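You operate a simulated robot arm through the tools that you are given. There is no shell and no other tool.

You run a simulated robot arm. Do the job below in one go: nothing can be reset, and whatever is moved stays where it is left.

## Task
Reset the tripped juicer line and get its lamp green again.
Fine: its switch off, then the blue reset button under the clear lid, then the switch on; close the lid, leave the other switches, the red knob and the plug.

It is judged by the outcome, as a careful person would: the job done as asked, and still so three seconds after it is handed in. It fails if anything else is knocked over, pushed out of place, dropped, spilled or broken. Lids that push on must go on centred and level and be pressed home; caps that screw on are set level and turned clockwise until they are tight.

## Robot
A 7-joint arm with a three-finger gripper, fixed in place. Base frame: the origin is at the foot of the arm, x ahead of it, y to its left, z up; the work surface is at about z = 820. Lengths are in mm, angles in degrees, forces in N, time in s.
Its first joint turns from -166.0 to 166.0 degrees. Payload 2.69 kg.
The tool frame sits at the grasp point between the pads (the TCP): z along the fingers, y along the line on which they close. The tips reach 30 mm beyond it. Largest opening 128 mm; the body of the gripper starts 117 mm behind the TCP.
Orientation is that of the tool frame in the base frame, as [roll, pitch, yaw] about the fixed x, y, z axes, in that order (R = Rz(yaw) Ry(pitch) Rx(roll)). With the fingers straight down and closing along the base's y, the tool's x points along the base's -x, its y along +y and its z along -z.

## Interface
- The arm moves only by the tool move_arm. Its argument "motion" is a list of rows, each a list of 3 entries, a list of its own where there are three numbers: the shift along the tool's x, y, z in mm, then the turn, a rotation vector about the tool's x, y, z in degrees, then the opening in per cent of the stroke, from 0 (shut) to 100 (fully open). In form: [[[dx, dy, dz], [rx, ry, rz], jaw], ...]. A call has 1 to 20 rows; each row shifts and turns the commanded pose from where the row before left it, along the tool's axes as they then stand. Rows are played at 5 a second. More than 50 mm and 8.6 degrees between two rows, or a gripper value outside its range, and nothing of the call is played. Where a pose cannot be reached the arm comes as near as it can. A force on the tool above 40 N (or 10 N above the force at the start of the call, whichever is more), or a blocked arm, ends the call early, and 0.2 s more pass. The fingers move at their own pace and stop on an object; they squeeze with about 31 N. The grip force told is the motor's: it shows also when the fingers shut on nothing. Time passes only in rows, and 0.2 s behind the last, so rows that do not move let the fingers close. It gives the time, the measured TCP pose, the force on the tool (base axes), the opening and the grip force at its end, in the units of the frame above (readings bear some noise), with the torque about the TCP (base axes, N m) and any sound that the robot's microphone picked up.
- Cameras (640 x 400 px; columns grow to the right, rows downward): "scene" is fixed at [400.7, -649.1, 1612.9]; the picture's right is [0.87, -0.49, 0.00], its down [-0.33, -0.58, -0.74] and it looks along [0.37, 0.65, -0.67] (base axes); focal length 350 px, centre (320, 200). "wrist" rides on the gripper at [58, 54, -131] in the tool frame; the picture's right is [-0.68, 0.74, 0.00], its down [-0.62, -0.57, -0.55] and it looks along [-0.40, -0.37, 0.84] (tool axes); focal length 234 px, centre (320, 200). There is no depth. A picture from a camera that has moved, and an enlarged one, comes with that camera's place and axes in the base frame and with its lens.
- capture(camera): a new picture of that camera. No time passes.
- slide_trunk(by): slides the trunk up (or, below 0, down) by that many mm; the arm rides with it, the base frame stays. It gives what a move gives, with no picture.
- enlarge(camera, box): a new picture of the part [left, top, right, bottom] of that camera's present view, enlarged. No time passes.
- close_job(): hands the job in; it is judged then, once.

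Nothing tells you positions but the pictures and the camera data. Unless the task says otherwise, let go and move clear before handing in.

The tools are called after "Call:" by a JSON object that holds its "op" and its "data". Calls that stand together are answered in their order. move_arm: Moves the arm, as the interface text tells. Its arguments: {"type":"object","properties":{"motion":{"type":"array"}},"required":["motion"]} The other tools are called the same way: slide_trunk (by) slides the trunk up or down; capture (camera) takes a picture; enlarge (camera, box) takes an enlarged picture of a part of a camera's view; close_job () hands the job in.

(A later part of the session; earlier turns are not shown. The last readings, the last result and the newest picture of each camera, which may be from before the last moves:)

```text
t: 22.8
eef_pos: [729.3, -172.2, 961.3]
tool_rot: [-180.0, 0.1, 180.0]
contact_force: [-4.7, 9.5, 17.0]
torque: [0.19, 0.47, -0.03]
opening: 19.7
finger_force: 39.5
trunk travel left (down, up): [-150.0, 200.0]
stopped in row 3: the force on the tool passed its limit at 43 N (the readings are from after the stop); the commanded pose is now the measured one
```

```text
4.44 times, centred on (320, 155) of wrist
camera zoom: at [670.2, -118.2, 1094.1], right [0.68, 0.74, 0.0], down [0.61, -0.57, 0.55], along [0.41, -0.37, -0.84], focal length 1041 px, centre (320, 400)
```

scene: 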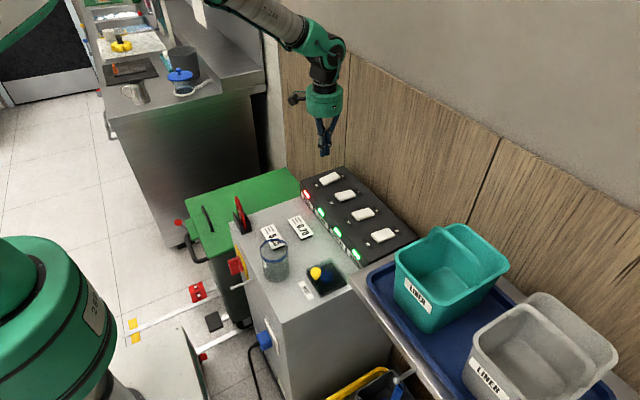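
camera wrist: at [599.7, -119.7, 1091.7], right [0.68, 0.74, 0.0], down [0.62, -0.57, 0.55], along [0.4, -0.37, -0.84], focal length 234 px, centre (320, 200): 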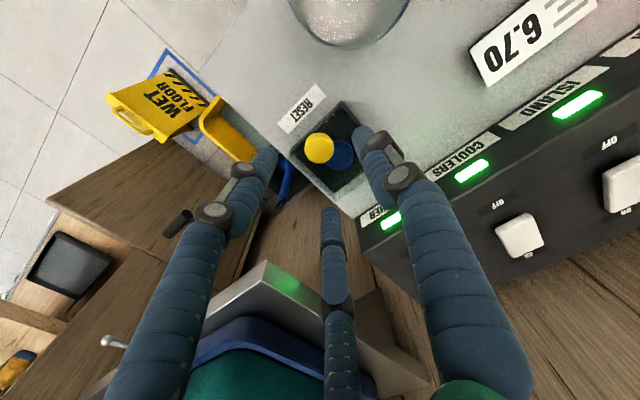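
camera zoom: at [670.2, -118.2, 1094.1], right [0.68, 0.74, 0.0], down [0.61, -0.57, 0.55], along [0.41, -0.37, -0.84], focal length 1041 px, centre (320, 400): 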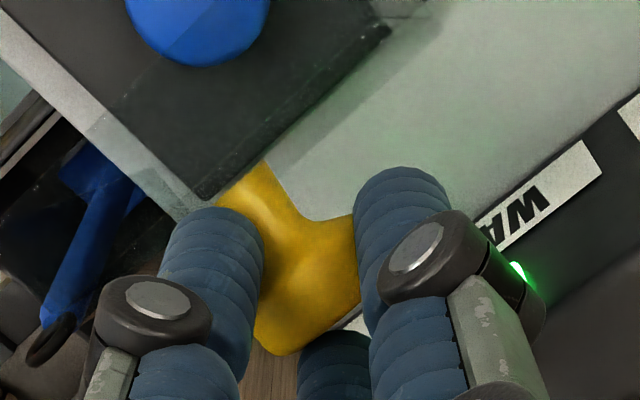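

Lowering was blocked: the tips are pressing on the upper shoulders of the knob head, which is now almost above the hinge. From here the true arc runs +x and gently down, so I'll follow that with the grip kept.

Call:
{"op": "move_arm", "data": {"motion": [[[-3.4, 0, 0.4], [0, 0, 0], 0], [[-3.4, 0, 0.5], [0, 0, 0], 0], [[-3.4, 0, 0.7], [0, 0, 0], 0], [[-3.4, 0, 0.8], [0, 0, 0], 0]]}}

Call:
{"op": "enlarge", "data": {"camera": "scene", "box": [315, 220, 375, 285]}}

Call:
{"op": "enlarge", "data": {"camera": "wrist", "box": [270, 110, 370, 200]}}

```text
t: 23.2
eef_pos: [732.4, -172.0, 961.7]
tool_rot: [179.9, 0.2, -180.0]
contact_force: [-0.6, 8.4, 16.1]
torque: [0.24, 0.14, 0.01]
opening: 18.4
finger_force: 43.2
trunk travel left (down, up): [-150.0, 200.0]
stopped in row 2: the force on the tool passed its limit at 43 N (the readings are from after the stop); the commanded pose is now the measured one
```

```text
6.15 times, centred on (345, 252) of scene
camera zoom: at [400.7, -649.1, 1612.9], right [0.87, -0.49, 0.0], down [-0.33, -0.58, -0.74], along [0.37, 0.65, -0.67], focal length 2154 px, centre (166, -123)
```

zoom: 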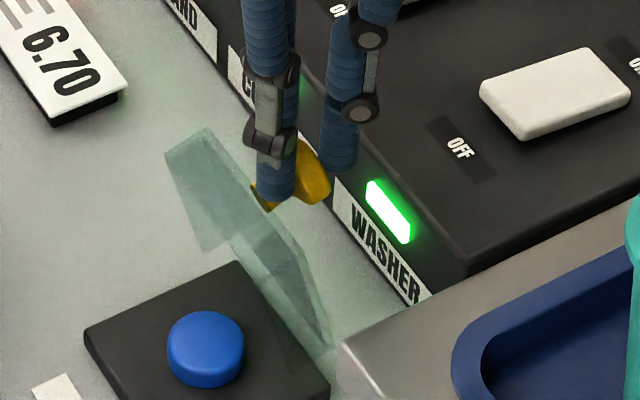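

```text
4.44 times, centred on (320, 155) of wrist
camera zoom: at [674.3, -118.1, 1095.0], right [0.68, 0.74, 0.0], down [0.61, -0.57, 0.55], along [0.41, -0.37, -0.83], focal length 1041 px, centre (320, 400)
```

zoom: 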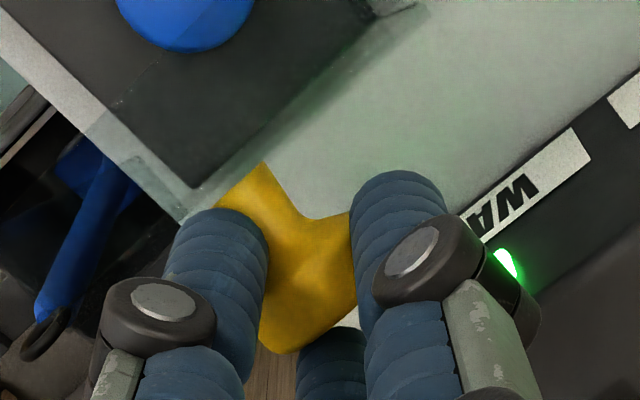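

The lid advanced to roughly 74°, nearly over-centre. I'll relax the squeeze by under a millimetre to remove the wedge force and see how the load changes.

Call:
{"op": "move_arm", "data": {"motion": [[[0, 0, 0], [0, 0, 0], 15], [[0, 0, 0], [0, 0, 0], 15]]}}

Call:
{"op": "enlarge", "data": {"camera": "scene", "box": [315, 220, 375, 285]}}

```text
t: 23.8
eef_pos: [732.8, -172.2, 962.1]
tool_rot: [-179.9, 0.1, -180.0]
contact_force: [-3.2, 10.3, 29.0]
torque: [-0.05, 0.46, -0.11]
opening: 19.9
finger_force: 0.4
trunk travel left (down, up): [-150.0, 200.0]
```

```text
6.15 times, centred on (345, 252) of scene
camera zoom: at [400.7, -649.1, 1612.9], right [0.87, -0.49, 0.0], down [-0.33, -0.58, -0.74], along [0.37, 0.65, -0.67], focal length 2154 px, centre (166, -123)
```

zoom: 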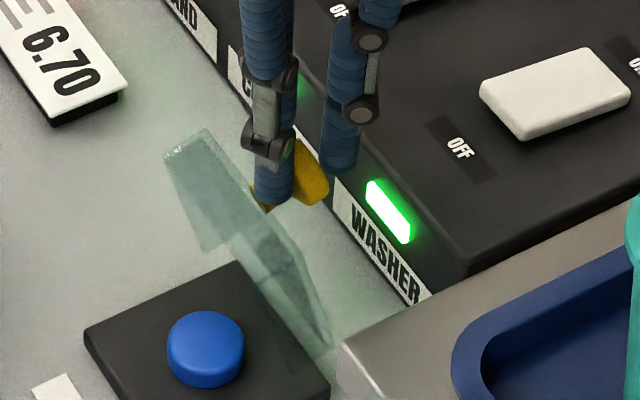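

With the squeeze off, the tool still carries 29 N upward, so the tips are bearing down on the head. I'll raise 2 mm to relieve that and then nudge +x while still loosely hooked.

Call:
{"op": "move_arm", "data": {"motion": [[[0, 0, -1], [0, 0, 0], 15], [[0, 0, -1], [0, 0, 0], 15], [[-1.5, 0, 0], [0, 0, 0], 15], [[-1.5, 0, 0], [0, 0, 0], 15]]}}

Call:
{"op": "enlarge", "data": {"camera": "scene", "box": [315, 220, 375, 285]}}

```text
t: 24.8
eef_pos: [734.2, -172.2, 962.3]
tool_rot: [180.0, 0.0, -180.0]
contact_force: [-4.5, 8.9, 19.6]
torque: [0.01, 0.59, -0.16]
opening: 19.9
finger_force: 0.2
trunk travel left (down, up): [-150.0, 200.0]
```

```text
6.15 times, centred on (345, 252) of scene
camera zoom: at [400.7, -649.1, 1612.9], right [0.87, -0.49, 0.0], down [-0.33, -0.58, -0.74], along [0.37, 0.65, -0.67], focal length 2154 px, centre (166, -123)
```

zoom: 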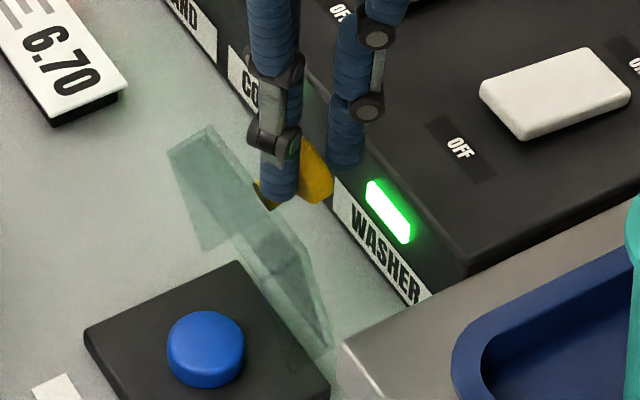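

The lid follows the +x nudge. I'll keep nudging in small steps.

Call:
{"op": "move_arm", "data": {"motion": [[[-1.7, 0, 0], [0, 0, 0], 15], [[-1.7, 0, 0], [0, 0, 0], 15], [[-1.7, 0, 0], [0, 0, 0], 15], [[-1.7, 0, 0], [0, 0, 0], 15]]}}

Call:
{"op": "enlarge", "data": {"camera": "scene", "box": [315, 220, 375, 285]}}

```text
t: 25.8
eef_pos: [741.7, -172.8, 964.2]
tool_rot: [-180.0, 0.1, -179.9]
contact_force: [-3.3, 3.0, 27.7]
torque: [-0.29, 0.63, -0.05]
opening: 19.4
finger_force: 0.0
trunk travel left (down, up): [-150.0, 200.0]
```

```text
6.15 times, centred on (345, 252) of scene
camera zoom: at [400.7, -649.1, 1612.9], right [0.87, -0.49, 0.0], down [-0.33, -0.58, -0.74], along [0.37, 0.65, -0.67], focal length 2154 px, centre (166, -123)
```

zoom: 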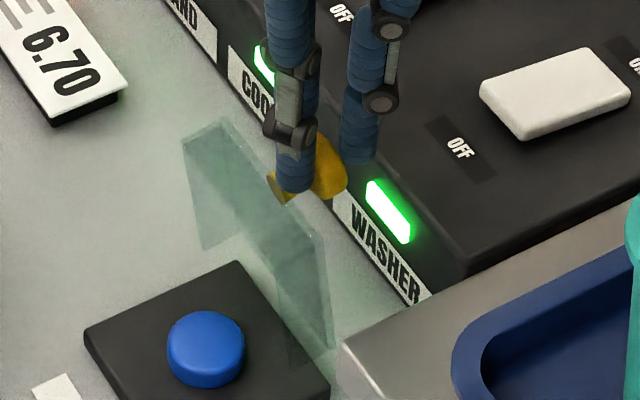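

Now around 83°. I'll continue +x with a slight rise to limit the vertical load.

Call:
{"op": "move_arm", "data": {"motion": [[[-1.7, 0, -0.5], [0, 0, 0], 15], [[-1.8, 0, -0.3], [0, 0, 0], 15], [[-1.8, 0, 0], [0, 0, 0], 15], [[-1.8, 0, 0], [0, 0, 0], 15]]}}

Call:
{"op": "enlarge", "data": {"camera": "scene", "box": [315, 220, 375, 285]}}

Call:
{"op": "enlarge", "data": {"camera": "wrist", "box": [270, 110, 370, 200]}}

```text
t: 26.8
eef_pos: [748.4, -173.4, 964.3]
tool_rot: [180.0, 0.2, 180.0]
contact_force: [-0.1, -6.9, 29.0]
torque: [-0.45, 0.6, 0.13]
opening: 18.1
finger_force: 0.0
trunk travel left (down, up): [-150.0, 200.0]
```

```text
6.15 times, centred on (345, 252) of scene
camera zoom: at [400.7, -649.1, 1612.9], right [0.87, -0.49, 0.0], down [-0.33, -0.58, -0.74], along [0.37, 0.65, -0.67], focal length 2154 px, centre (166, -123)
```

zoom: 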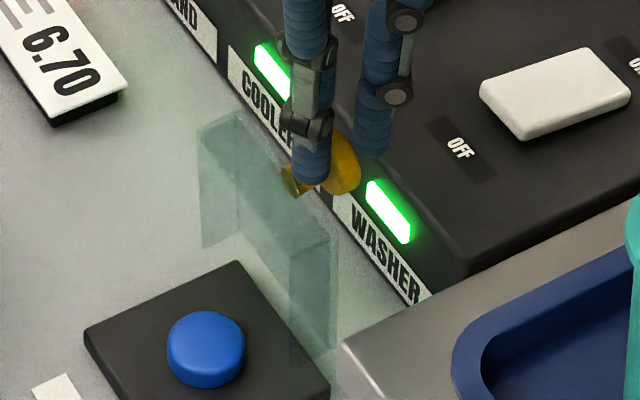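

```text
4.44 times, centred on (320, 155) of wrist
camera zoom: at [690.5, -119.2, 1097.0], right [0.68, 0.74, 0.0], down [0.62, -0.57, 0.55], along [0.41, -0.37, -0.84], focal length 1041 px, centre (320, 400)
```

zoom: 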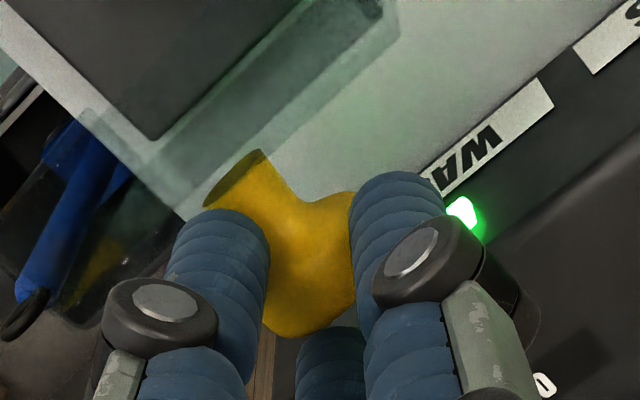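

Close to vertical now. I'll keep going past vertical.

Call:
{"op": "move_arm", "data": {"motion": [[[-1.8, 0, -0.2], [0, 0, 0], 15], [[-1.8, 0, 0], [0, 0, 0], 15], [[-1.8, 0, 0], [0, 0, 0], 15], [[-1.8, 0, 0], [0, 0, 0], 15]]}}

Call:
{"op": "enlarge", "data": {"camera": "scene", "box": [315, 220, 375, 285]}}

```text
t: 27.8
eef_pos: [755.7, -173.5, 964.1]
tool_rot: [-180.0, 0.1, -180.0]
contact_force: [1.5, -8.1, 31.6]
torque: [-0.48, 0.59, 0.25]
opening: 17.8
finger_force: 0.0
trunk travel left (down, up): [-150.0, 200.0]
```

```text
6.15 times, centred on (345, 252) of scene
camera zoom: at [400.7, -649.1, 1612.9], right [0.87, -0.49, 0.0], down [-0.33, -0.58, -0.74], along [0.37, 0.65, -0.67], focal length 2154 px, centre (166, -123)
```

zoom: 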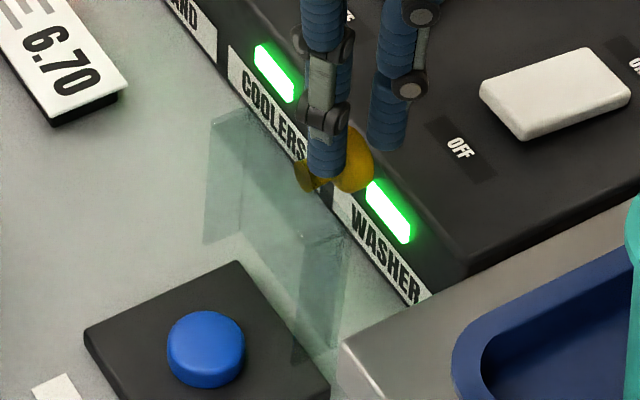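

The lid is just past vertical and the x load has reversed. A little further, with a slight rise.

Call:
{"op": "move_arm", "data": {"motion": [[[-1.5, 0, -0.6], [0, 0, 0], 15], [[-1.8, 0, -0.4], [0, 0, 0], 15], [[-1.8, 0, 0], [0, 0, 0], 15], [[-1.8, 0, 0], [0, 0, 0], 15]]}}

Call:
{"op": "enlarge", "data": {"camera": "scene", "box": [315, 220, 375, 285]}}

Call:
{"op": "enlarge", "data": {"camera": "wrist", "box": [270, 110, 370, 200]}}

```text
t: 28.8
eef_pos: [761.2, -172.8, 963.4]
tool_rot: [179.8, -0.1, 180.0]
contact_force: [1.7, -4.3, 17.2]
torque: [-0.26, 0.3, 0.16]
opening: 17.3
finger_force: 0.0
trunk travel left (down, up): [-150.0, 200.0]
```

```text
6.15 times, centred on (345, 252) of scene
camera zoom: at [400.7, -649.1, 1612.9], right [0.87, -0.49, 0.0], down [-0.33, -0.58, -0.74], along [0.37, 0.65, -0.67], focal length 2154 px, centre (166, -123)
```

zoom: 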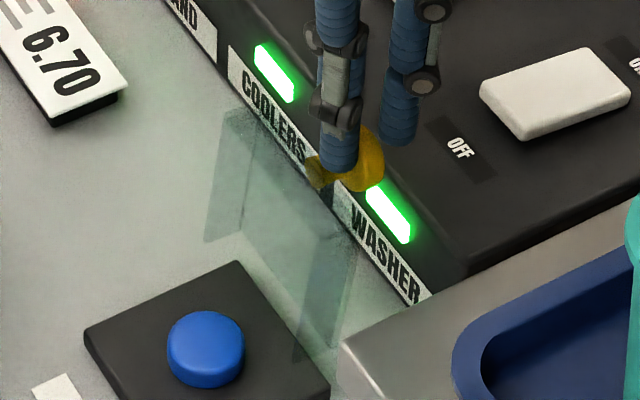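

```text
4.44 times, centred on (320, 155) of wrist
camera zoom: at [704.2, -119.4, 1096.4], right [0.68, 0.74, 0.0], down [0.62, -0.57, 0.55], along [0.4, -0.37, -0.84], focal length 1041 px, centre (320, 400)
```

zoom: 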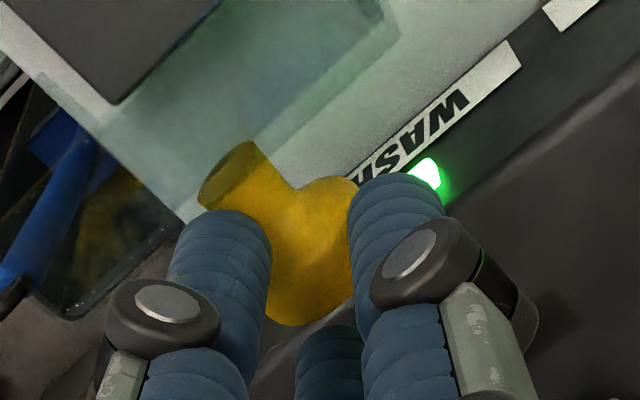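

The lid is leaning past vertical. I'll raise the gripper straight up slowly and see that the lid stays.

Call:
{"op": "move_arm", "data": {"motion": [[[0, 0, -3], [0, 0, 0], 15], [[0, 0, -4], [0, 0, 0], 15], [[0, 0, -6], [0, 0, 0], 15], [[0, 0, 0], [0, 0, 0], 15]]}}

Call:
{"op": "enlarge", "data": {"camera": "scene", "box": [315, 220, 375, 285]}}

```text
t: 29.8
eef_pos: [763.6, -172.8, 976.0]
tool_rot: [179.8, -0.1, -179.9]
contact_force: [-0.4, -0.5, -0.3]
torque: [-0.02, 0.0, 0.04]
opening: 19.0
finger_force: 0.1
trunk travel left (down, up): [-150.0, 200.0]
```

```text
6.15 times, centred on (345, 252) of scene
camera zoom: at [400.7, -649.1, 1612.9], right [0.87, -0.49, 0.0], down [-0.33, -0.58, -0.74], along [0.37, 0.65, -0.67], focal length 2154 px, centre (166, -123)
```

zoom: 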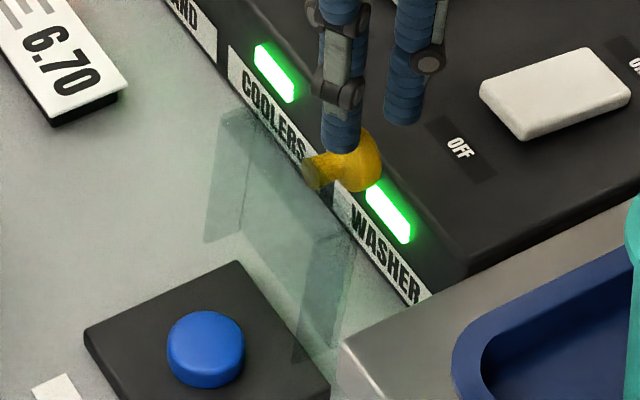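

The lid stands open by itself. I'll go up, close the fingers, and move over the blue button.

Call:
{"op": "move_arm", "data": {"motion": [[[0, 0, -20], [0, 0, 0], 15], [[0, 0, -25], [0, 0, 0], 0], [[37, 0, 0], [0, 0, 0], 0], [[37, 0, 0], [0, 0, 0], 0], [[0, 0, 0], [0, 0, 0], 0]]}}

Call:
{"op": "capture", "data": {"camera": "wrist"}}

Call:
{"op": "enlarge", "data": {"camera": "scene", "box": [280, 210, 380, 305]}}

```text
t: 31.0
eef_pos: [688.9, -173.5, 1023.2]
tool_rot: [-180.0, 0.0, 180.0]
contact_force: [-0.3, -1.0, 0.2]
torque: [0.0, -0.01, -0.03]
opening: 2.2
finger_force: 30.8
trunk travel left (down, up): [-150.0, 200.0]
```

```text
taken
camera wrist: at [631.0, -118.9, 1155.5], right [0.68, 0.74, 0.0], down [0.62, -0.57, 0.55], along [0.4, -0.37, -0.84], focal length 234 px, centre (320, 200)
```

wrist: 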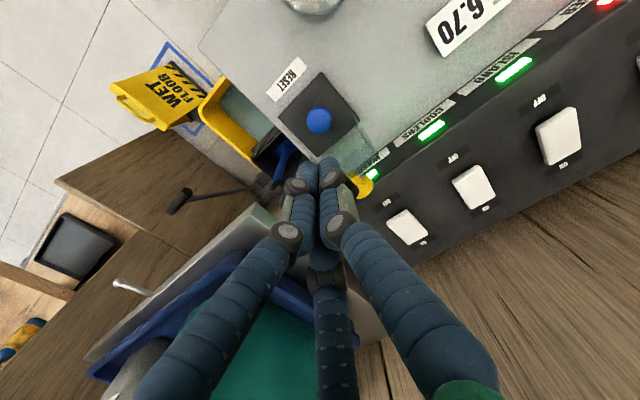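

```text
4.21 times, centred on (330, 258) of scene
camera zoom: at [400.7, -649.1, 1612.9], right [0.87, -0.49, 0.0], down [-0.33, -0.58, -0.74], along [0.37, 0.65, -0.67], focal length 1474 px, centre (278, -42)
```

zoom: 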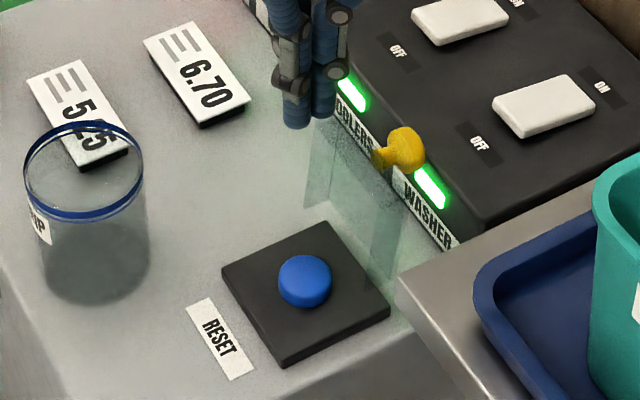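

The button is directly beneath the closed fingers. I'll descend to just above it.

Call:
{"op": "move_arm", "data": {"motion": [[[0, 0, 40], [0, 0, 0], 0], [[0, 0, 40], [0, 0, 0], 0], [[0, 0, 35], [0, 0, 0], 0], [[0, 0, 15], [0, 0, 0], 0], [[0, 0, 0], [0, 0, 0], 0]]}}

Call:
{"op": "enlarge", "data": {"camera": "scene", "box": [280, 210, 380, 305]}}

Call:
{"op": "enlarge", "data": {"camera": "wrist", "box": [230, 60, 410, 220]}}

```text
t: 32.2
eef_pos: [688.5, -174.4, 891.4]
tool_rot: [180.0, -0.1, 179.9]
contact_force: [0.9, -0.8, -0.3]
torque: [0.0, -0.02, 0.0]
opening: 2.1
finger_force: 30.9
trunk travel left (down, up): [-150.0, 200.0]
```

```text
4.21 times, centred on (330, 258) of scene
camera zoom: at [400.7, -649.1, 1612.9], right [0.87, -0.49, 0.0], down [-0.33, -0.58, -0.74], along [0.37, 0.65, -0.67], focal length 1474 px, centre (278, -42)
```

zoom: 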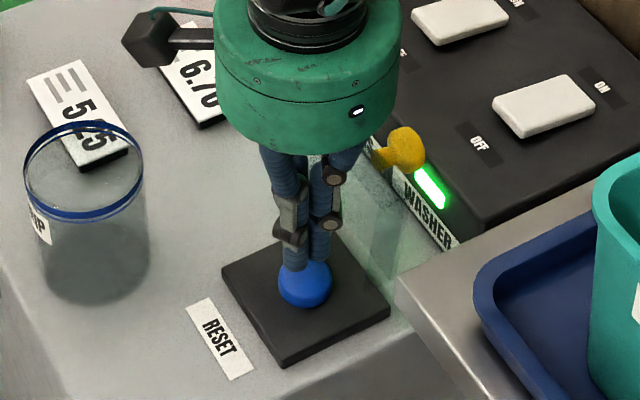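

```text
2.50 times, centred on (320, 140) of wrist
camera zoom: at [631.3, -119.3, 1024.6], right [0.68, 0.74, 0.0], down [0.62, -0.57, 0.55], along [0.4, -0.37, -0.84], focal length 585 px, centre (320, 350)
```

zoom: 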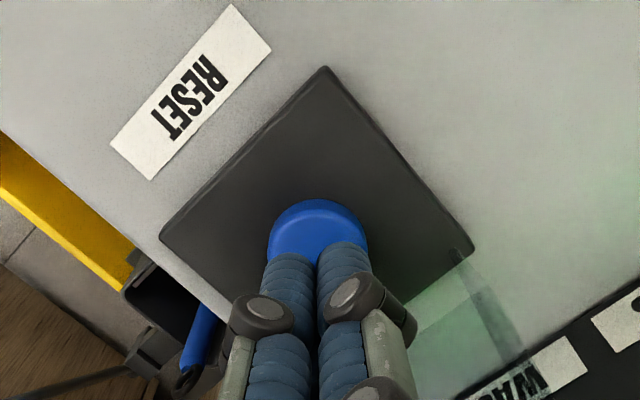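

The tips are about 12 mm above the button and aligned. Pressing down in small steps.

Call:
{"op": "move_arm", "data": {"motion": [[[0, 0, 5], [0, 0, 0], 0], [[0, 0, 4], [0, 0, 0], 0], [[0, 0, 3], [0, 0, 0], 0], [[0, 0, 2], [0, 0, 0], 0], [[0, 0, 0], [0, 0, 0], 0]]}}

Call:
{"op": "enlarge", "data": {"camera": "scene", "box": [280, 180, 380, 305]}}

```text
t: 33.4
eef_pos: [688.7, -173.6, 877.8]
tool_rot: [179.9, -0.1, -180.0]
contact_force: [0.3, -0.4, 0.1]
torque: [-0.01, 0.02, -0.03]
opening: 2.1
finger_force: 31.1
trunk travel left (down, up): [-150.0, 200.0]
```

```text
3.20 times, centred on (330, 242) of scene
camera zoom: at [400.7, -649.1, 1612.9], right [0.87, -0.49, 0.0], down [-0.33, -0.58, -0.74], along [0.37, 0.65, -0.67], focal length 1120 px, centre (288, 64)
```

zoom: 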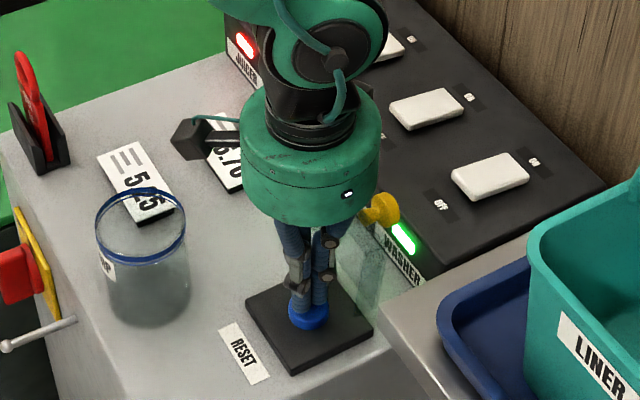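

No contact yet, so I'll continue down in 2 mm steps.

Call:
{"op": "move_arm", "data": {"motion": [[[0, 0, 2], [0, 0, 0], 0], [[0, 0, 2], [0, 0, 0], 0], [[0, 0, 2], [0, 0, 0], 0], [[0, 0, 0], [0, 0, 0], 0]]}}

Call:
{"op": "enlarge", "data": {"camera": "wrist", "box": [230, 60, 410, 220]}}

```text
t: 34.4
eef_pos: [688.9, -173.2, 871.0]
tool_rot: [179.9, 0.0, 180.0]
contact_force: [-0.2, 0.4, 0.2]
torque: [0.02, 0.02, 0.02]
opening: 1.9
finger_force: 31.1
trunk travel left (down, up): [-150.0, 200.0]
```

```text
2.50 times, centred on (320, 140) of wrist
camera zoom: at [631.0, -119.1, 1004.6], right [0.68, 0.74, 0.0], down [0.62, -0.57, 0.55], along [0.4, -0.37, -0.84], focal length 585 px, centre (320, 350)
```

zoom: 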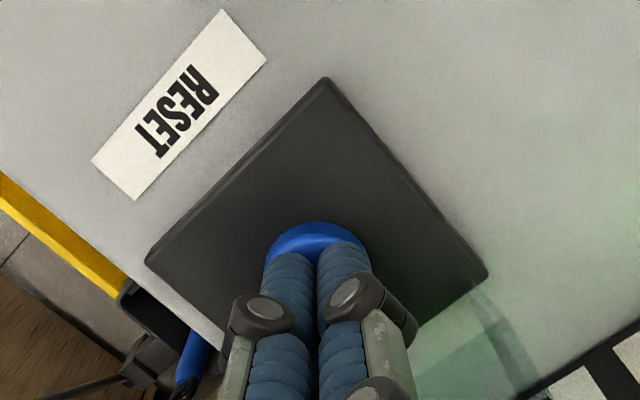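

Call:
{"op": "move_arm", "data": {"motion": [[[0, 0, 1.5], [0, 0, 0], 0], [[0, 0, 1.5], [0, 0, 0], 0], [[0, 0, 1.5], [0, 0, 0], 0], [[0, 0, 0], [0, 0, 0], 0]]}}

Call:
{"op": "enlarge", "data": {"camera": "scene", "box": [300, 245, 360, 305]}}

```text
t: 35.4
eef_pos: [689.4, -172.6, 866.8]
tool_rot: [180.0, 0.0, 180.0]
contact_force: [0.4, -1.8, 3.3]
torque: [-0.04, -0.03, 0.01]
opening: 2.2
finger_force: 31.6
trunk travel left (down, up): [-150.0, 200.0]
heard: click
```

```text
6.67 times, centred on (330, 275) of scene
camera zoom: at [400.7, -649.1, 1612.9], right [0.87, -0.49, 0.0], down [-0.33, -0.58, -0.74], along [0.37, 0.65, -0.67], focal length 2333 px, centre (253, -300)
```

zoom: 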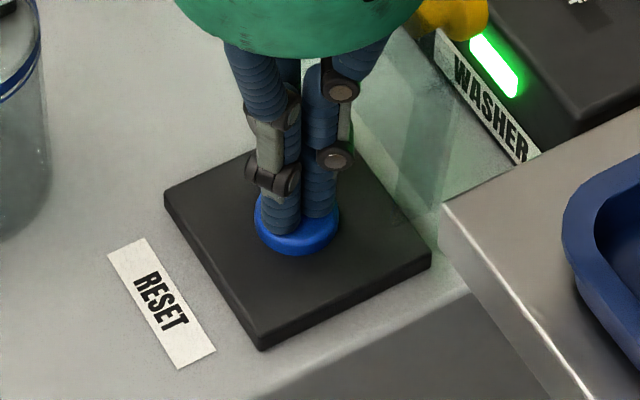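

A click was heard, so the reset button has been pressed. I'll retreat upward and move over the ON side of the juicer rocker.

Call:
{"op": "move_arm", "data": {"motion": [[[0, 0, -25], [0, 0, 0], 0], [[0, 0, -45], [0, 0, 0], 0], [[0, 0, -45], [0, 0, 0], 0], [[0, 0, -45], [0, 0, 0], 0], [[-22, 36, 0], [0, 0, 0], 0], [[-22, 36, 0], [0, 0, 0], 0], [[-22, 36, 0], [0, 0, 0], 0], [[-22, 36, 0], [0, 0, 0], 0], [[-22, 36, 0], [0, 0, 0], 0], [[-22, 36, 0], [0, 0, 0], 0], [[-22, 36, 0], [0, 0, 0], 0], [[-22, 36, 0], [0, 0, 0], 0], [[0, 0, 0], [0, 0, 0], 0]]}}

Call:
{"op": "capture", "data": {"camera": "scene"}}

Call:
{"op": "capture", "data": {"camera": "wrist"}}

```text
t: 38.2
eef_pos: [866.8, 115.2, 1028.2]
tool_rot: [180.0, -0.1, 180.0]
contact_force: [0.9, 0.0, 0.1]
torque: [-0.06, 0.03, 0.0]
opening: 2.1
finger_force: 31.0
trunk travel left (down, up): [-150.0, 200.0]
```

```text
taken
```

scene: 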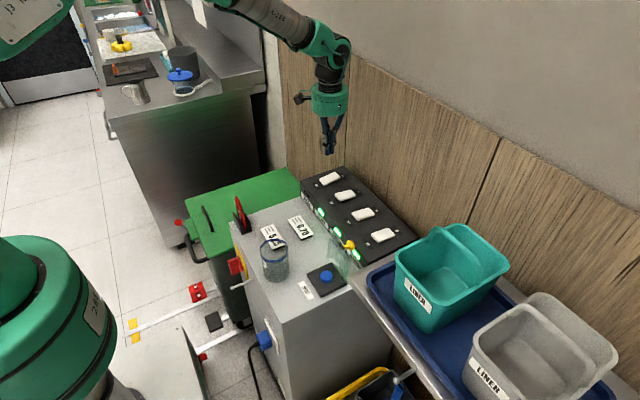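

```text
taken
camera wrist: at [808.1, 170.1, 1160.0], right [0.68, 0.74, 0.0], down [0.62, -0.57, 0.55], along [0.4, -0.37, -0.84], focal length 234 px, centre (320, 200)
```

wrist: 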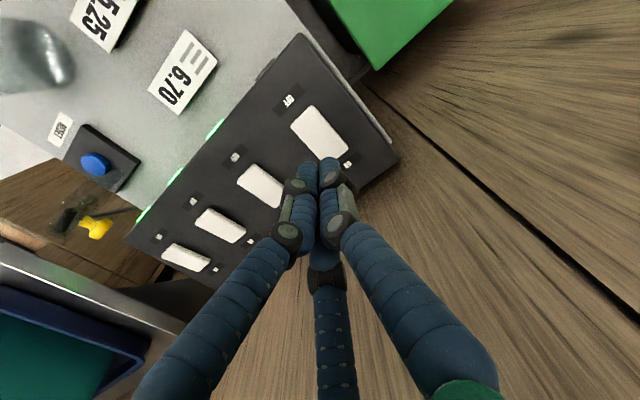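

The red lamp seems to have gone out. I'll zoom to confirm the panel state.

Call:
{"op": "enlarge", "data": {"camera": "scene", "box": [290, 160, 420, 270]}}

Call:
{"op": "enlarge", "data": {"camera": "wrist", "box": [180, 20, 420, 220]}}

```text
3.64 times, centred on (355, 215) of scene
camera zoom: at [400.7, -649.1, 1612.9], right [0.87, -0.49, 0.0], down [-0.33, -0.58, -0.74], along [0.37, 0.65, -0.67], focal length 1273 px, centre (193, 146)
```

zoom: 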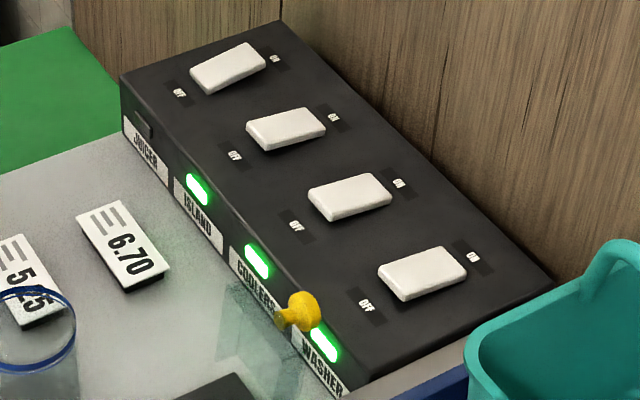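

```text
2.00 times, centred on (300, 120) of wrist
camera zoom: at [808.1, 170.1, 1160.0], right [0.68, 0.74, 0.0], down [0.62, -0.57, 0.55], along [0.4, -0.37, -0.84], focal length 468 px, centre (360, 360)
```

zoom: 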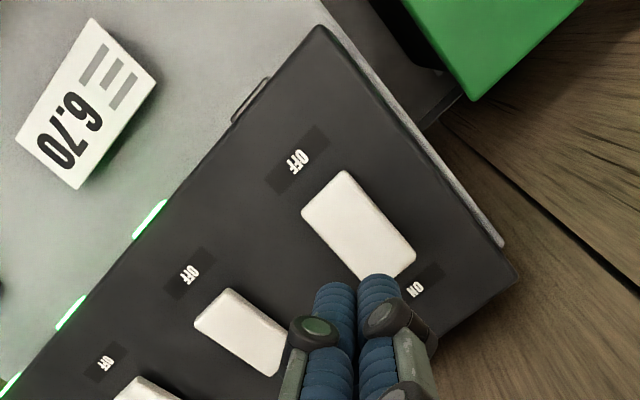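

The juicer lamp is now off (reset done) and the rest are unchanged. I'll lean the tool slightly away from the wall and descend toward the ON end of the juicer rocker.

Call:
{"op": "move_arm", "data": {"motion": [[[-10, 0, 0], [0, -4, 0], 0], [[-11, 0, 0], [0, -4, 0], 0], [[0, 0, 0], [0, 0, 0], 0]]}}

Call:
{"op": "capture", "data": {"camera": "wrist"}}

Call:
{"op": "enlarge", "data": {"camera": "scene", "box": [270, 60, 400, 220]}}

```text
t: 39.0
eef_pos: [886.4, 115.8, 1029.6]
tool_rot: [180.0, 7.9, 180.0]
contact_force: [-0.3, -0.7, 0.6]
torque: [0.02, -0.05, -0.02]
opening: 2.2
finger_force: 31.5
trunk travel left (down, up): [-150.0, 200.0]
```

```text
taken
camera wrist: at [810.7, 169.1, 1152.0], right [0.67, 0.74, 0.09], down [0.53, -0.57, 0.63], along [0.52, -0.37, -0.77], focal length 234 px, centre (320, 200)
```

wrist: 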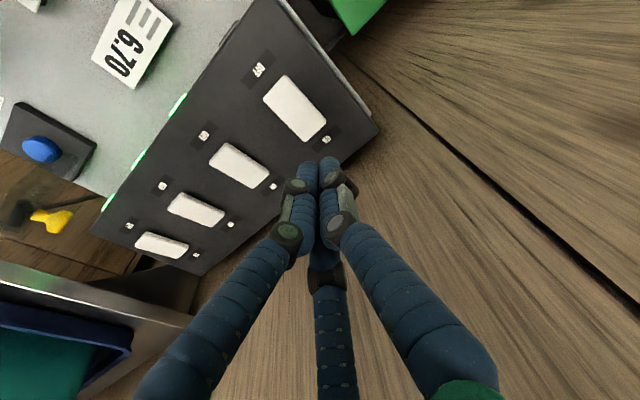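

```text
2.50 times, centred on (335, 140) of scene
camera zoom: at [400.7, -649.1, 1612.9], right [0.87, -0.49, 0.0], down [-0.33, -0.58, -0.74], along [0.37, 0.65, -0.67], focal length 875 px, centre (282, 350)
```

zoom: 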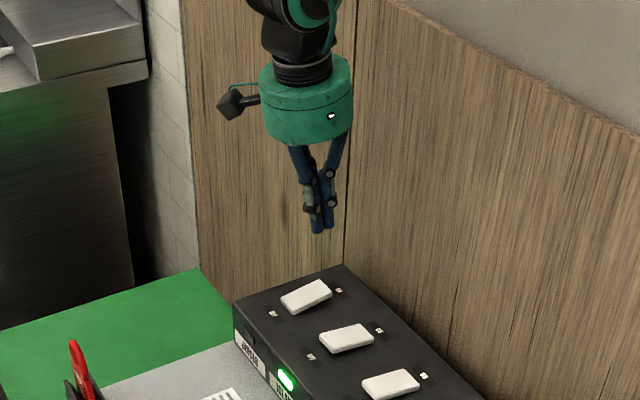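

Tilt is correct. I'll descend vertically (base frame) to just above the ON end.

Call:
{"op": "move_arm", "data": {"motion": [[[4.2, 0, 29.7], [0, 0, 0], 0], [[4.2, 0, 29.7], [0, 0, 0], 0], [[3.1, 0, 21.8], [0, 0, 0], 0], [[0, 0, 0], [0, 0, 0], 0]]}}

Call:
{"op": "enlarge", "data": {"camera": "scene", "box": [280, 130, 380, 220]}}

Call:
{"op": "enlarge", "data": {"camera": "wrist", "box": [230, 60, 410, 220]}}

```text
t: 40.0
eef_pos: [885.8, 114.8, 946.1]
tool_rot: [-180.0, 7.9, 180.0]
contact_force: [0.1, 0.2, -0.1]
torque: [0.03, 0.02, 0.0]
opening: 2.2
finger_force: 30.9
trunk travel left (down, up): [-150.0, 200.0]
```

```text
4.44 times, centred on (330, 175) of scene
camera zoom: at [400.7, -649.1, 1612.9], right [0.87, -0.49, 0.0], down [-0.33, -0.58, -0.74], along [0.37, 0.65, -0.67], focal length 1555 px, centre (276, 311)
```

zoom: 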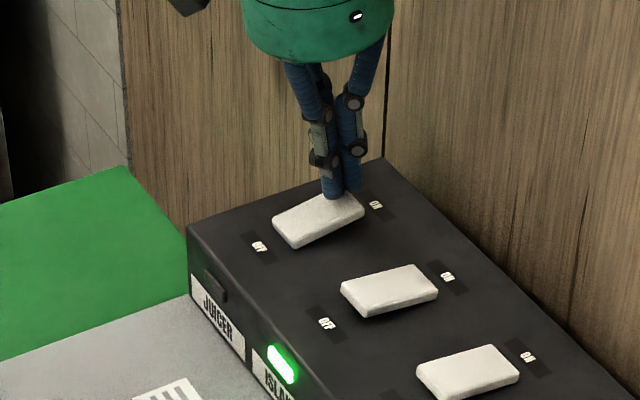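

```text
2.50 times, centred on (320, 140) of wrist
camera zoom: at [810.2, 169.3, 1069.1], right [0.67, 0.74, 0.09], down [0.53, -0.57, 0.63], along [0.52, -0.37, -0.77], focal length 585 px, centre (320, 350)
```

zoom: 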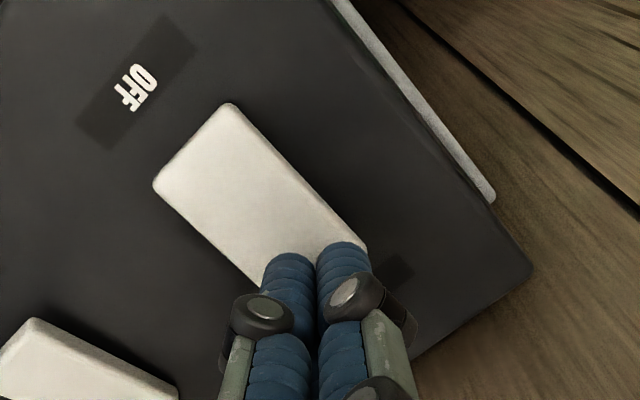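

Aligned over the ON end. Pressing down in small steps.

Call:
{"op": "move_arm", "data": {"motion": [[[0.6, 0, 4], [0, 0, 0], 0], [[0.4, 0, 3], [0, 0, 0], 0], [[0.4, 0, 3], [0, 0, 0], 0], [[0.3, 0, 2], [0, 0, 0], 0], [[0, 0, 0], [0, 0, 0], 0]]}}

Call:
{"op": "enlarge", "data": {"camera": "scene", "box": [280, 130, 380, 220]}}

```text
t: 41.2
eef_pos: [886.0, 116.6, 935.2]
tool_rot: [179.9, 8.0, 180.0]
contact_force: [1.7, -0.2, 6.5]
torque: [-0.03, 0.04, -0.02]
opening: 2.0
finger_force: 31.4
trunk travel left (down, up): [-150.0, 200.0]
```

```text
4.44 times, centred on (330, 175) of scene
camera zoom: at [400.7, -649.1, 1612.9], right [0.87, -0.49, 0.0], down [-0.33, -0.58, -0.74], along [0.37, 0.65, -0.67], focal length 1555 px, centre (276, 311)
```

zoom: 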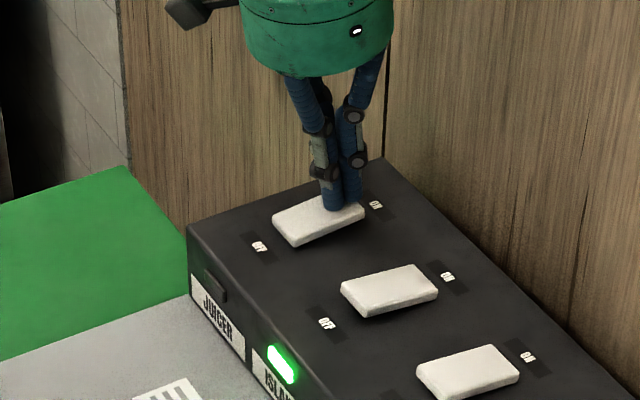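

Contact has begun at 6.5 N. Pressing a bit further.

Call:
{"op": "move_arm", "data": {"motion": [[[0.3, 0, 2], [0, 0, 0], 0], [[0.3, 0, 2], [0, 0, 0], 0], [[0.2, 0, 1.5], [0, 0, 0], 0], [[0, 0, 0], [0, 0, 0], 0]]}}

Call:
{"op": "enlarge", "data": {"camera": "scene", "box": [280, 130, 380, 220]}}

```text
t: 42.3
eef_pos: [889.7, 115.5, 932.8]
tool_rot: [180.0, 8.5, 180.0]
contact_force: [2.8, 0.2, 7.1]
torque: [-0.04, -0.02, -0.02]
opening: 2.2
finger_force: 31.5
trunk travel left (down, up): [-150.0, 200.0]
stopped in row 4: the force on the tool passed its limit at 41 N (the readings are from after the stop); the commanded pose is now the measured one
```

```text
4.44 times, centred on (330, 175) of scene
camera zoom: at [400.7, -649.1, 1612.9], right [0.87, -0.49, 0.0], down [-0.33, -0.58, -0.74], along [0.37, 0.65, -0.67], focal length 1555 px, centre (276, 311)
```

zoom: 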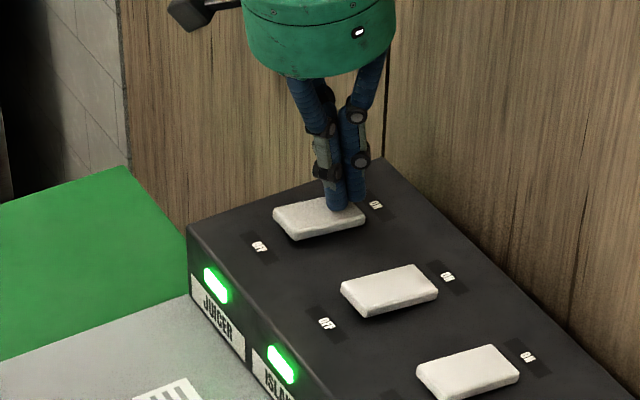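

The juicer lamp is green and its rocker is in the ON position. I'll lift off, level the tool, and move back above the open lid, turning the gripper 30° so no finger lands on the lid plate.

Call:
{"op": "move_arm", "data": {"motion": [[[-2.8, 0, -19.8], [0, 0, 0], 0], [[-5.6, 0, -39.6], [0, 0, 0], 0], [[-5.6, 0, -39.6], [0, 4, 0], 0], [[0, 0, 0], [0, 4, 0], 0], [[0, 0, 0], [0, 0, 0], 0]]}}

Call:
{"op": "capture", "data": {"camera": "scene"}}

Call:
{"op": "enlarge", "data": {"camera": "scene", "box": [290, 160, 420, 290]}}

```text
t: 43.5
eef_pos: [888.0, 116.2, 1031.6]
tool_rot: [179.9, 0.3, -180.0]
contact_force: [0.3, 0.9, -0.5]
torque: [0.01, 0.04, 0.0]
opening: 2.2
finger_force: 31.6
trunk travel left (down, up): [-150.0, 200.0]
```

```text
taken
```

scene: 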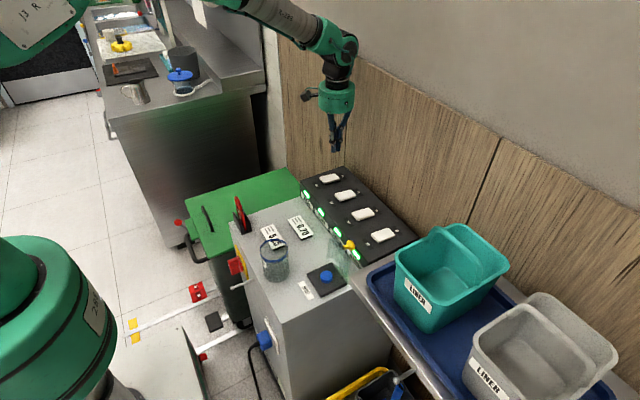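

```text
3.08 times, centred on (355, 225) of scene
camera zoom: at [400.7, -649.1, 1612.9], right [0.87, -0.49, 0.0], down [-0.33, -0.58, -0.74], along [0.37, 0.65, -0.67], focal length 1077 px, centre (212, 123)
```

zoom: 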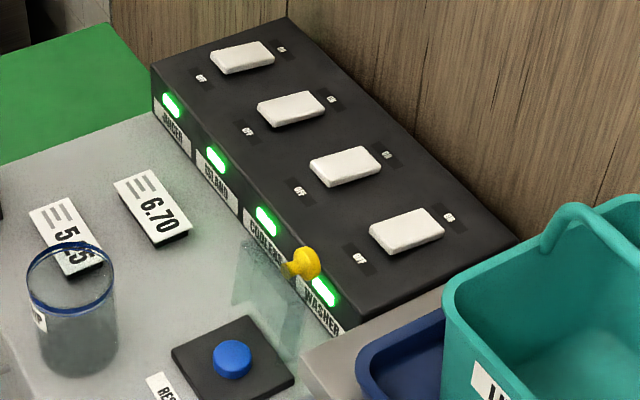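

All four lamps are green. Now I'll move above the knob and yaw the gripper by 30°.

Call:
{"op": "move_arm", "data": {"motion": [[[15.6, -36.1, 0], [0, 0, 0], 0], [[15.6, -36.1, 0], [0, 0, 0], 0], [[15.6, -36.1, 0], [0, 0, 0], 0], [[15.6, -36.1, 0], [0, 0, 0], 0], [[15.6, -36.1, 0], [0, 0, 0], 0], [[15.6, -36.1, 0], [0, 0, 0], 0], [[15.6, -36.1, 0], [0, 0, 0], 0], [[15.6, -36.1, 0], [0, 0, 0], 0], [[0, 0, 0], [0, 0, -7.5], 10], [[0, 0, 0], [0, 0, -7.5], 20], [[0, 0, 0], [0, 0, -7.5], 30], [[0, 0, 0], [0, 0, -7.5], 30], [[0, 0, 20], [0, 0, 0], 30], [[0, 0, 0], [0, 0, 0], 30]]}}

Call:
{"op": "capture", "data": {"camera": "wrist"}}

Call:
{"op": "enlarge", "data": {"camera": "scene", "box": [290, 190, 400, 290]}}

```text
t: 46.5
eef_pos: [763.2, -173.7, 1010.4]
tool_rot: [-180.0, 0.2, -149.8]
contact_force: [0.2, -0.3, -0.7]
torque: [0.01, 0.0, -0.01]
opening: 38.4
finger_force: 0.0
trunk travel left (down, up): [-150.0, 200.0]
```

```text
taken
camera wrist: at [686.2, -156.1, 1142.7], right [0.22, 0.98, 0.0], down [0.81, -0.18, 0.55], along [0.54, -0.12, -0.83], focal length 234 px, centre (320, 200)
```

wrist: 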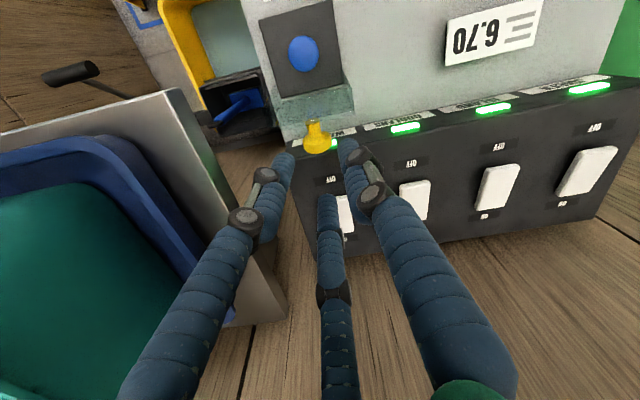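

```text
4.00 times, centred on (345, 240) of scene
camera zoom: at [400.7, -649.1, 1612.9], right [0.87, -0.49, 0.0], down [-0.33, -0.58, -0.74], along [0.37, 0.65, -0.67], focal length 1400 px, centre (220, 40)
```

zoom: 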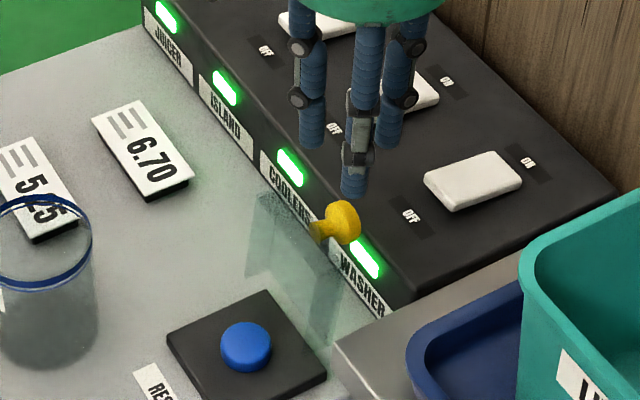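

Call:
{"op": "enlarge", "data": {"camera": "wrist", "box": [260, 70, 380, 220]}}

Call:
{"op": "enlarge", "data": {"camera": "scene", "box": [345, 225, 395, 265]}}

```text
2.67 times, centred on (320, 145) of wrist
camera zoom: at [686.2, -156.1, 1142.7], right [0.22, 0.98, 0.0], down [0.81, -0.18, 0.55], along [0.54, -0.12, -0.83], focal length 624 px, centre (320, 347)
```

zoom: 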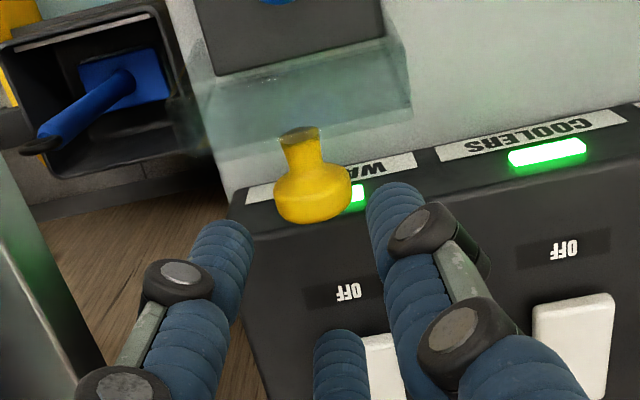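

```text
10.00 times, centred on (370, 245) of scene
camera zoom: at [400.7, -649.1, 1612.9], right [0.87, -0.49, 0.0], down [-0.33, -0.58, -0.74], along [0.37, 0.65, -0.67], focal length 3500 px, centre (-180, -250)
```

zoom: 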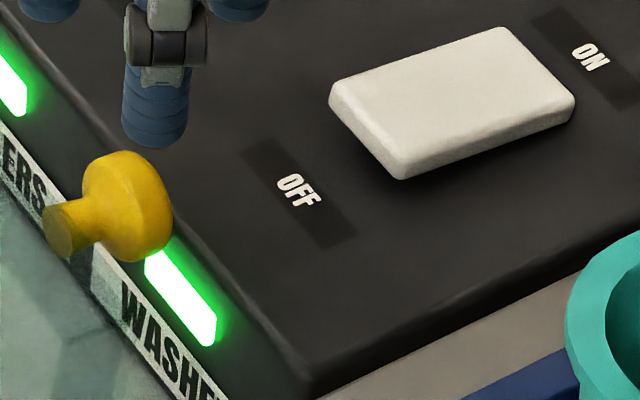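

The knob head is now accurately at (760.4, -175.2, 929.7), with the lid plate at x of about 740. I'll fine-align and descend to just above it.

Call:
{"op": "move_arm", "data": {"motion": [[[-1.2, -2.5, 15], [0, 0, 0], 30], [[0, 0, 20], [0, 0, 0], 30], [[0, 0, 0], [0, 0, 0], 30]]}}

Call:
{"op": "enlarge", "data": {"camera": "wrist", "box": [250, 80, 390, 240]}}

Call:
{"op": "enlarge", "data": {"camera": "scene", "box": [330, 205, 400, 270]}}

```text
t: 47.3
eef_pos: [765.1, -174.4, 975.9]
tool_rot: [180.0, 0.3, -150.0]
contact_force: [0.2, 0.3, -0.4]
torque: [0.0, 0.03, 0.0]
opening: 38.4
finger_force: 0.0
trunk travel left (down, up): [-150.0, 200.0]
```

```text
2.50 times, centred on (320, 160) of wrist
camera zoom: at [688.2, -157.6, 1108.0], right [0.22, 0.98, 0.0], down [0.81, -0.18, 0.55], along [0.54, -0.12, -0.83], focal length 585 px, centre (320, 300)
```

zoom: 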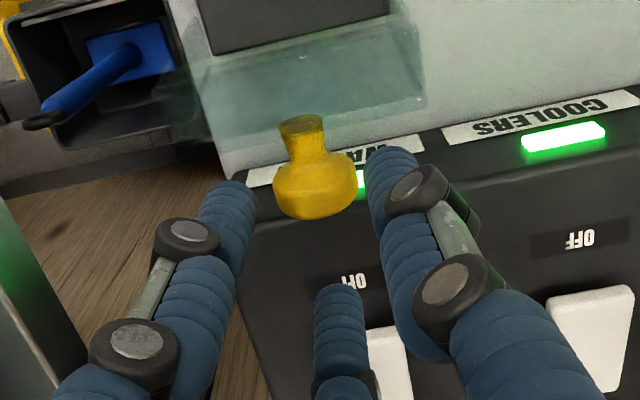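

```text
6.15 times, centred on (365, 238) of scene
camera zoom: at [400.7, -649.1, 1612.9], right [0.87, -0.49, 0.0], down [-0.33, -0.58, -0.74], along [0.37, 0.65, -0.67], focal length 2154 px, centre (43, -31)
```

zoom: 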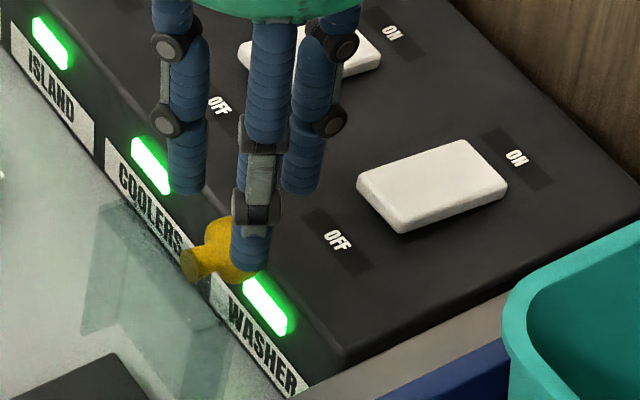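

The head is framed between the fingers with the lid plate clear. Descending around it.

Call:
{"op": "move_arm", "data": {"motion": [[[0, 0, 10], [0, 0, 0], 30], [[0, 0, 8], [0, 0, 0], 30], [[0, 0, 7], [0, 0, 0], 30], [[0, 0, 0], [0, 0, 0], 30]]}}

Call:
{"op": "enlarge", "data": {"camera": "wrist", "box": [250, 80, 390, 240]}}

Call:
{"op": "enlarge", "data": {"camera": "scene", "box": [330, 205, 400, 270]}}

```text
t: 48.3
eef_pos: [765.6, -174.1, 951.6]
tool_rot: [-180.0, 0.3, -149.9]
contact_force: [-0.7, 0.8, 0.0]
torque: [0.02, 0.01, 0.01]
opening: 38.2
finger_force: 0.1
trunk travel left (down, up): [-150.0, 200.0]
```

```text
2.50 times, centred on (320, 160) of wrist
camera zoom: at [687.9, -157.4, 1082.9], right [0.22, 0.98, 0.0], down [0.81, -0.18, 0.55], along [0.54, -0.12, -0.83], focal length 585 px, centre (320, 300)
```

zoom: 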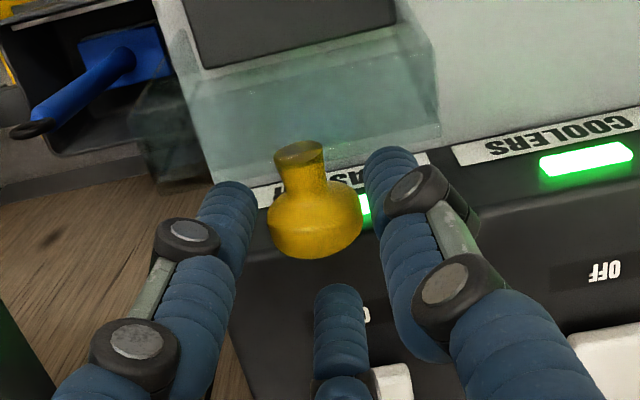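

```text
6.15 times, centred on (365, 238) of scene
camera zoom: at [400.7, -649.1, 1612.9], right [0.87, -0.49, 0.0], down [-0.33, -0.58, -0.74], along [0.37, 0.65, -0.67], focal length 2154 px, centre (43, -31)
```

zoom: 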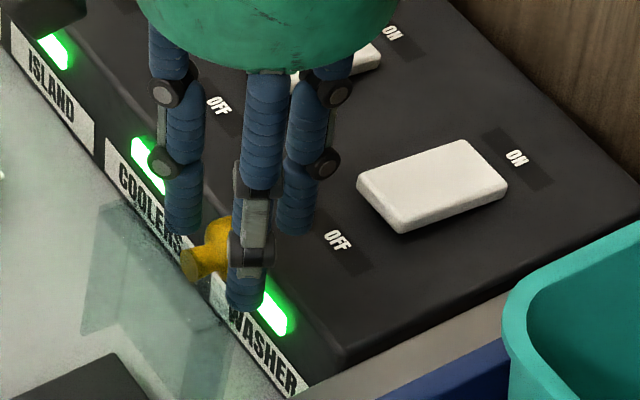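

The head is caged. I'll close loosely to about 29 mm, without squeezing, and start guiding the lid back toward -x along its arc.

Call:
{"op": "move_arm", "data": {"motion": [[[2.6, 1.5, 0], [0, 0, 0], 23], [[0, 0, 0], [0, 0, 0], 23], [[1.7, 1.0, -0.6], [0, 0, 0], 23], [[1.7, 1.0, -0.6], [0, 0, 0], 23], [[1.7, 1.0, -0.6], [0, 0, 0], 23], [[1.7, 1.0, -0.6], [0, 0, 0], 23], [[0, 0, 0], [0, 0, 0], 23]]}}

Call:
{"op": "enlarge", "data": {"camera": "wrist", "box": [250, 80, 390, 240]}}

Call:
{"op": "enlarge", "data": {"camera": "scene", "box": [310, 205, 400, 290]}}

```text
t: 49.9
eef_pos: [754.6, -174.5, 952.4]
tool_rot: [-179.9, 0.3, -150.0]
contact_force: [0.5, 0.0, -0.4]
torque: [0.02, -0.02, -0.02]
opening: 29.5
finger_force: 0.1
trunk travel left (down, up): [-150.0, 200.0]
```

```text
2.50 times, centred on (320, 160) of wrist
camera zoom: at [677.4, -157.6, 1085.3], right [0.22, 0.98, 0.0], down [0.81, -0.18, 0.55], along [0.54, -0.12, -0.83], focal length 585 px, centre (320, 300)
```

zoom: 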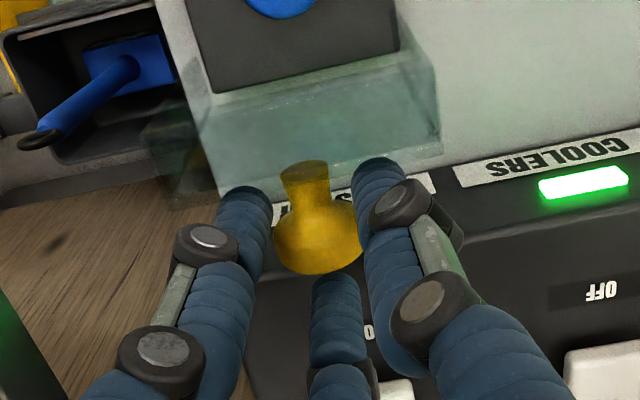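

```text
4.71 times, centred on (355, 248) of scene
camera zoom: at [400.7, -649.1, 1612.9], right [0.87, -0.49, 0.0], down [-0.33, -0.58, -0.74], along [0.37, 0.65, -0.67], focal length 1647 px, centre (155, -24)
```

zoom: 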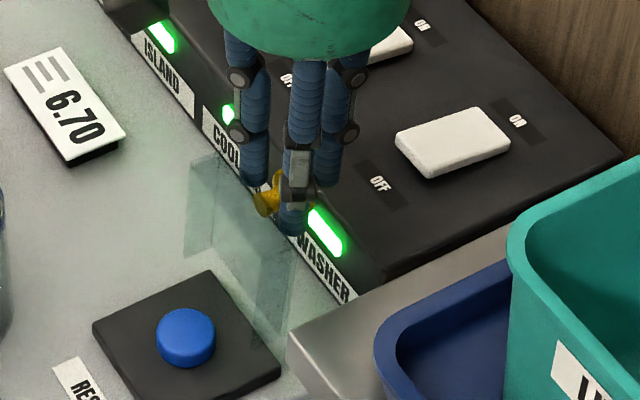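

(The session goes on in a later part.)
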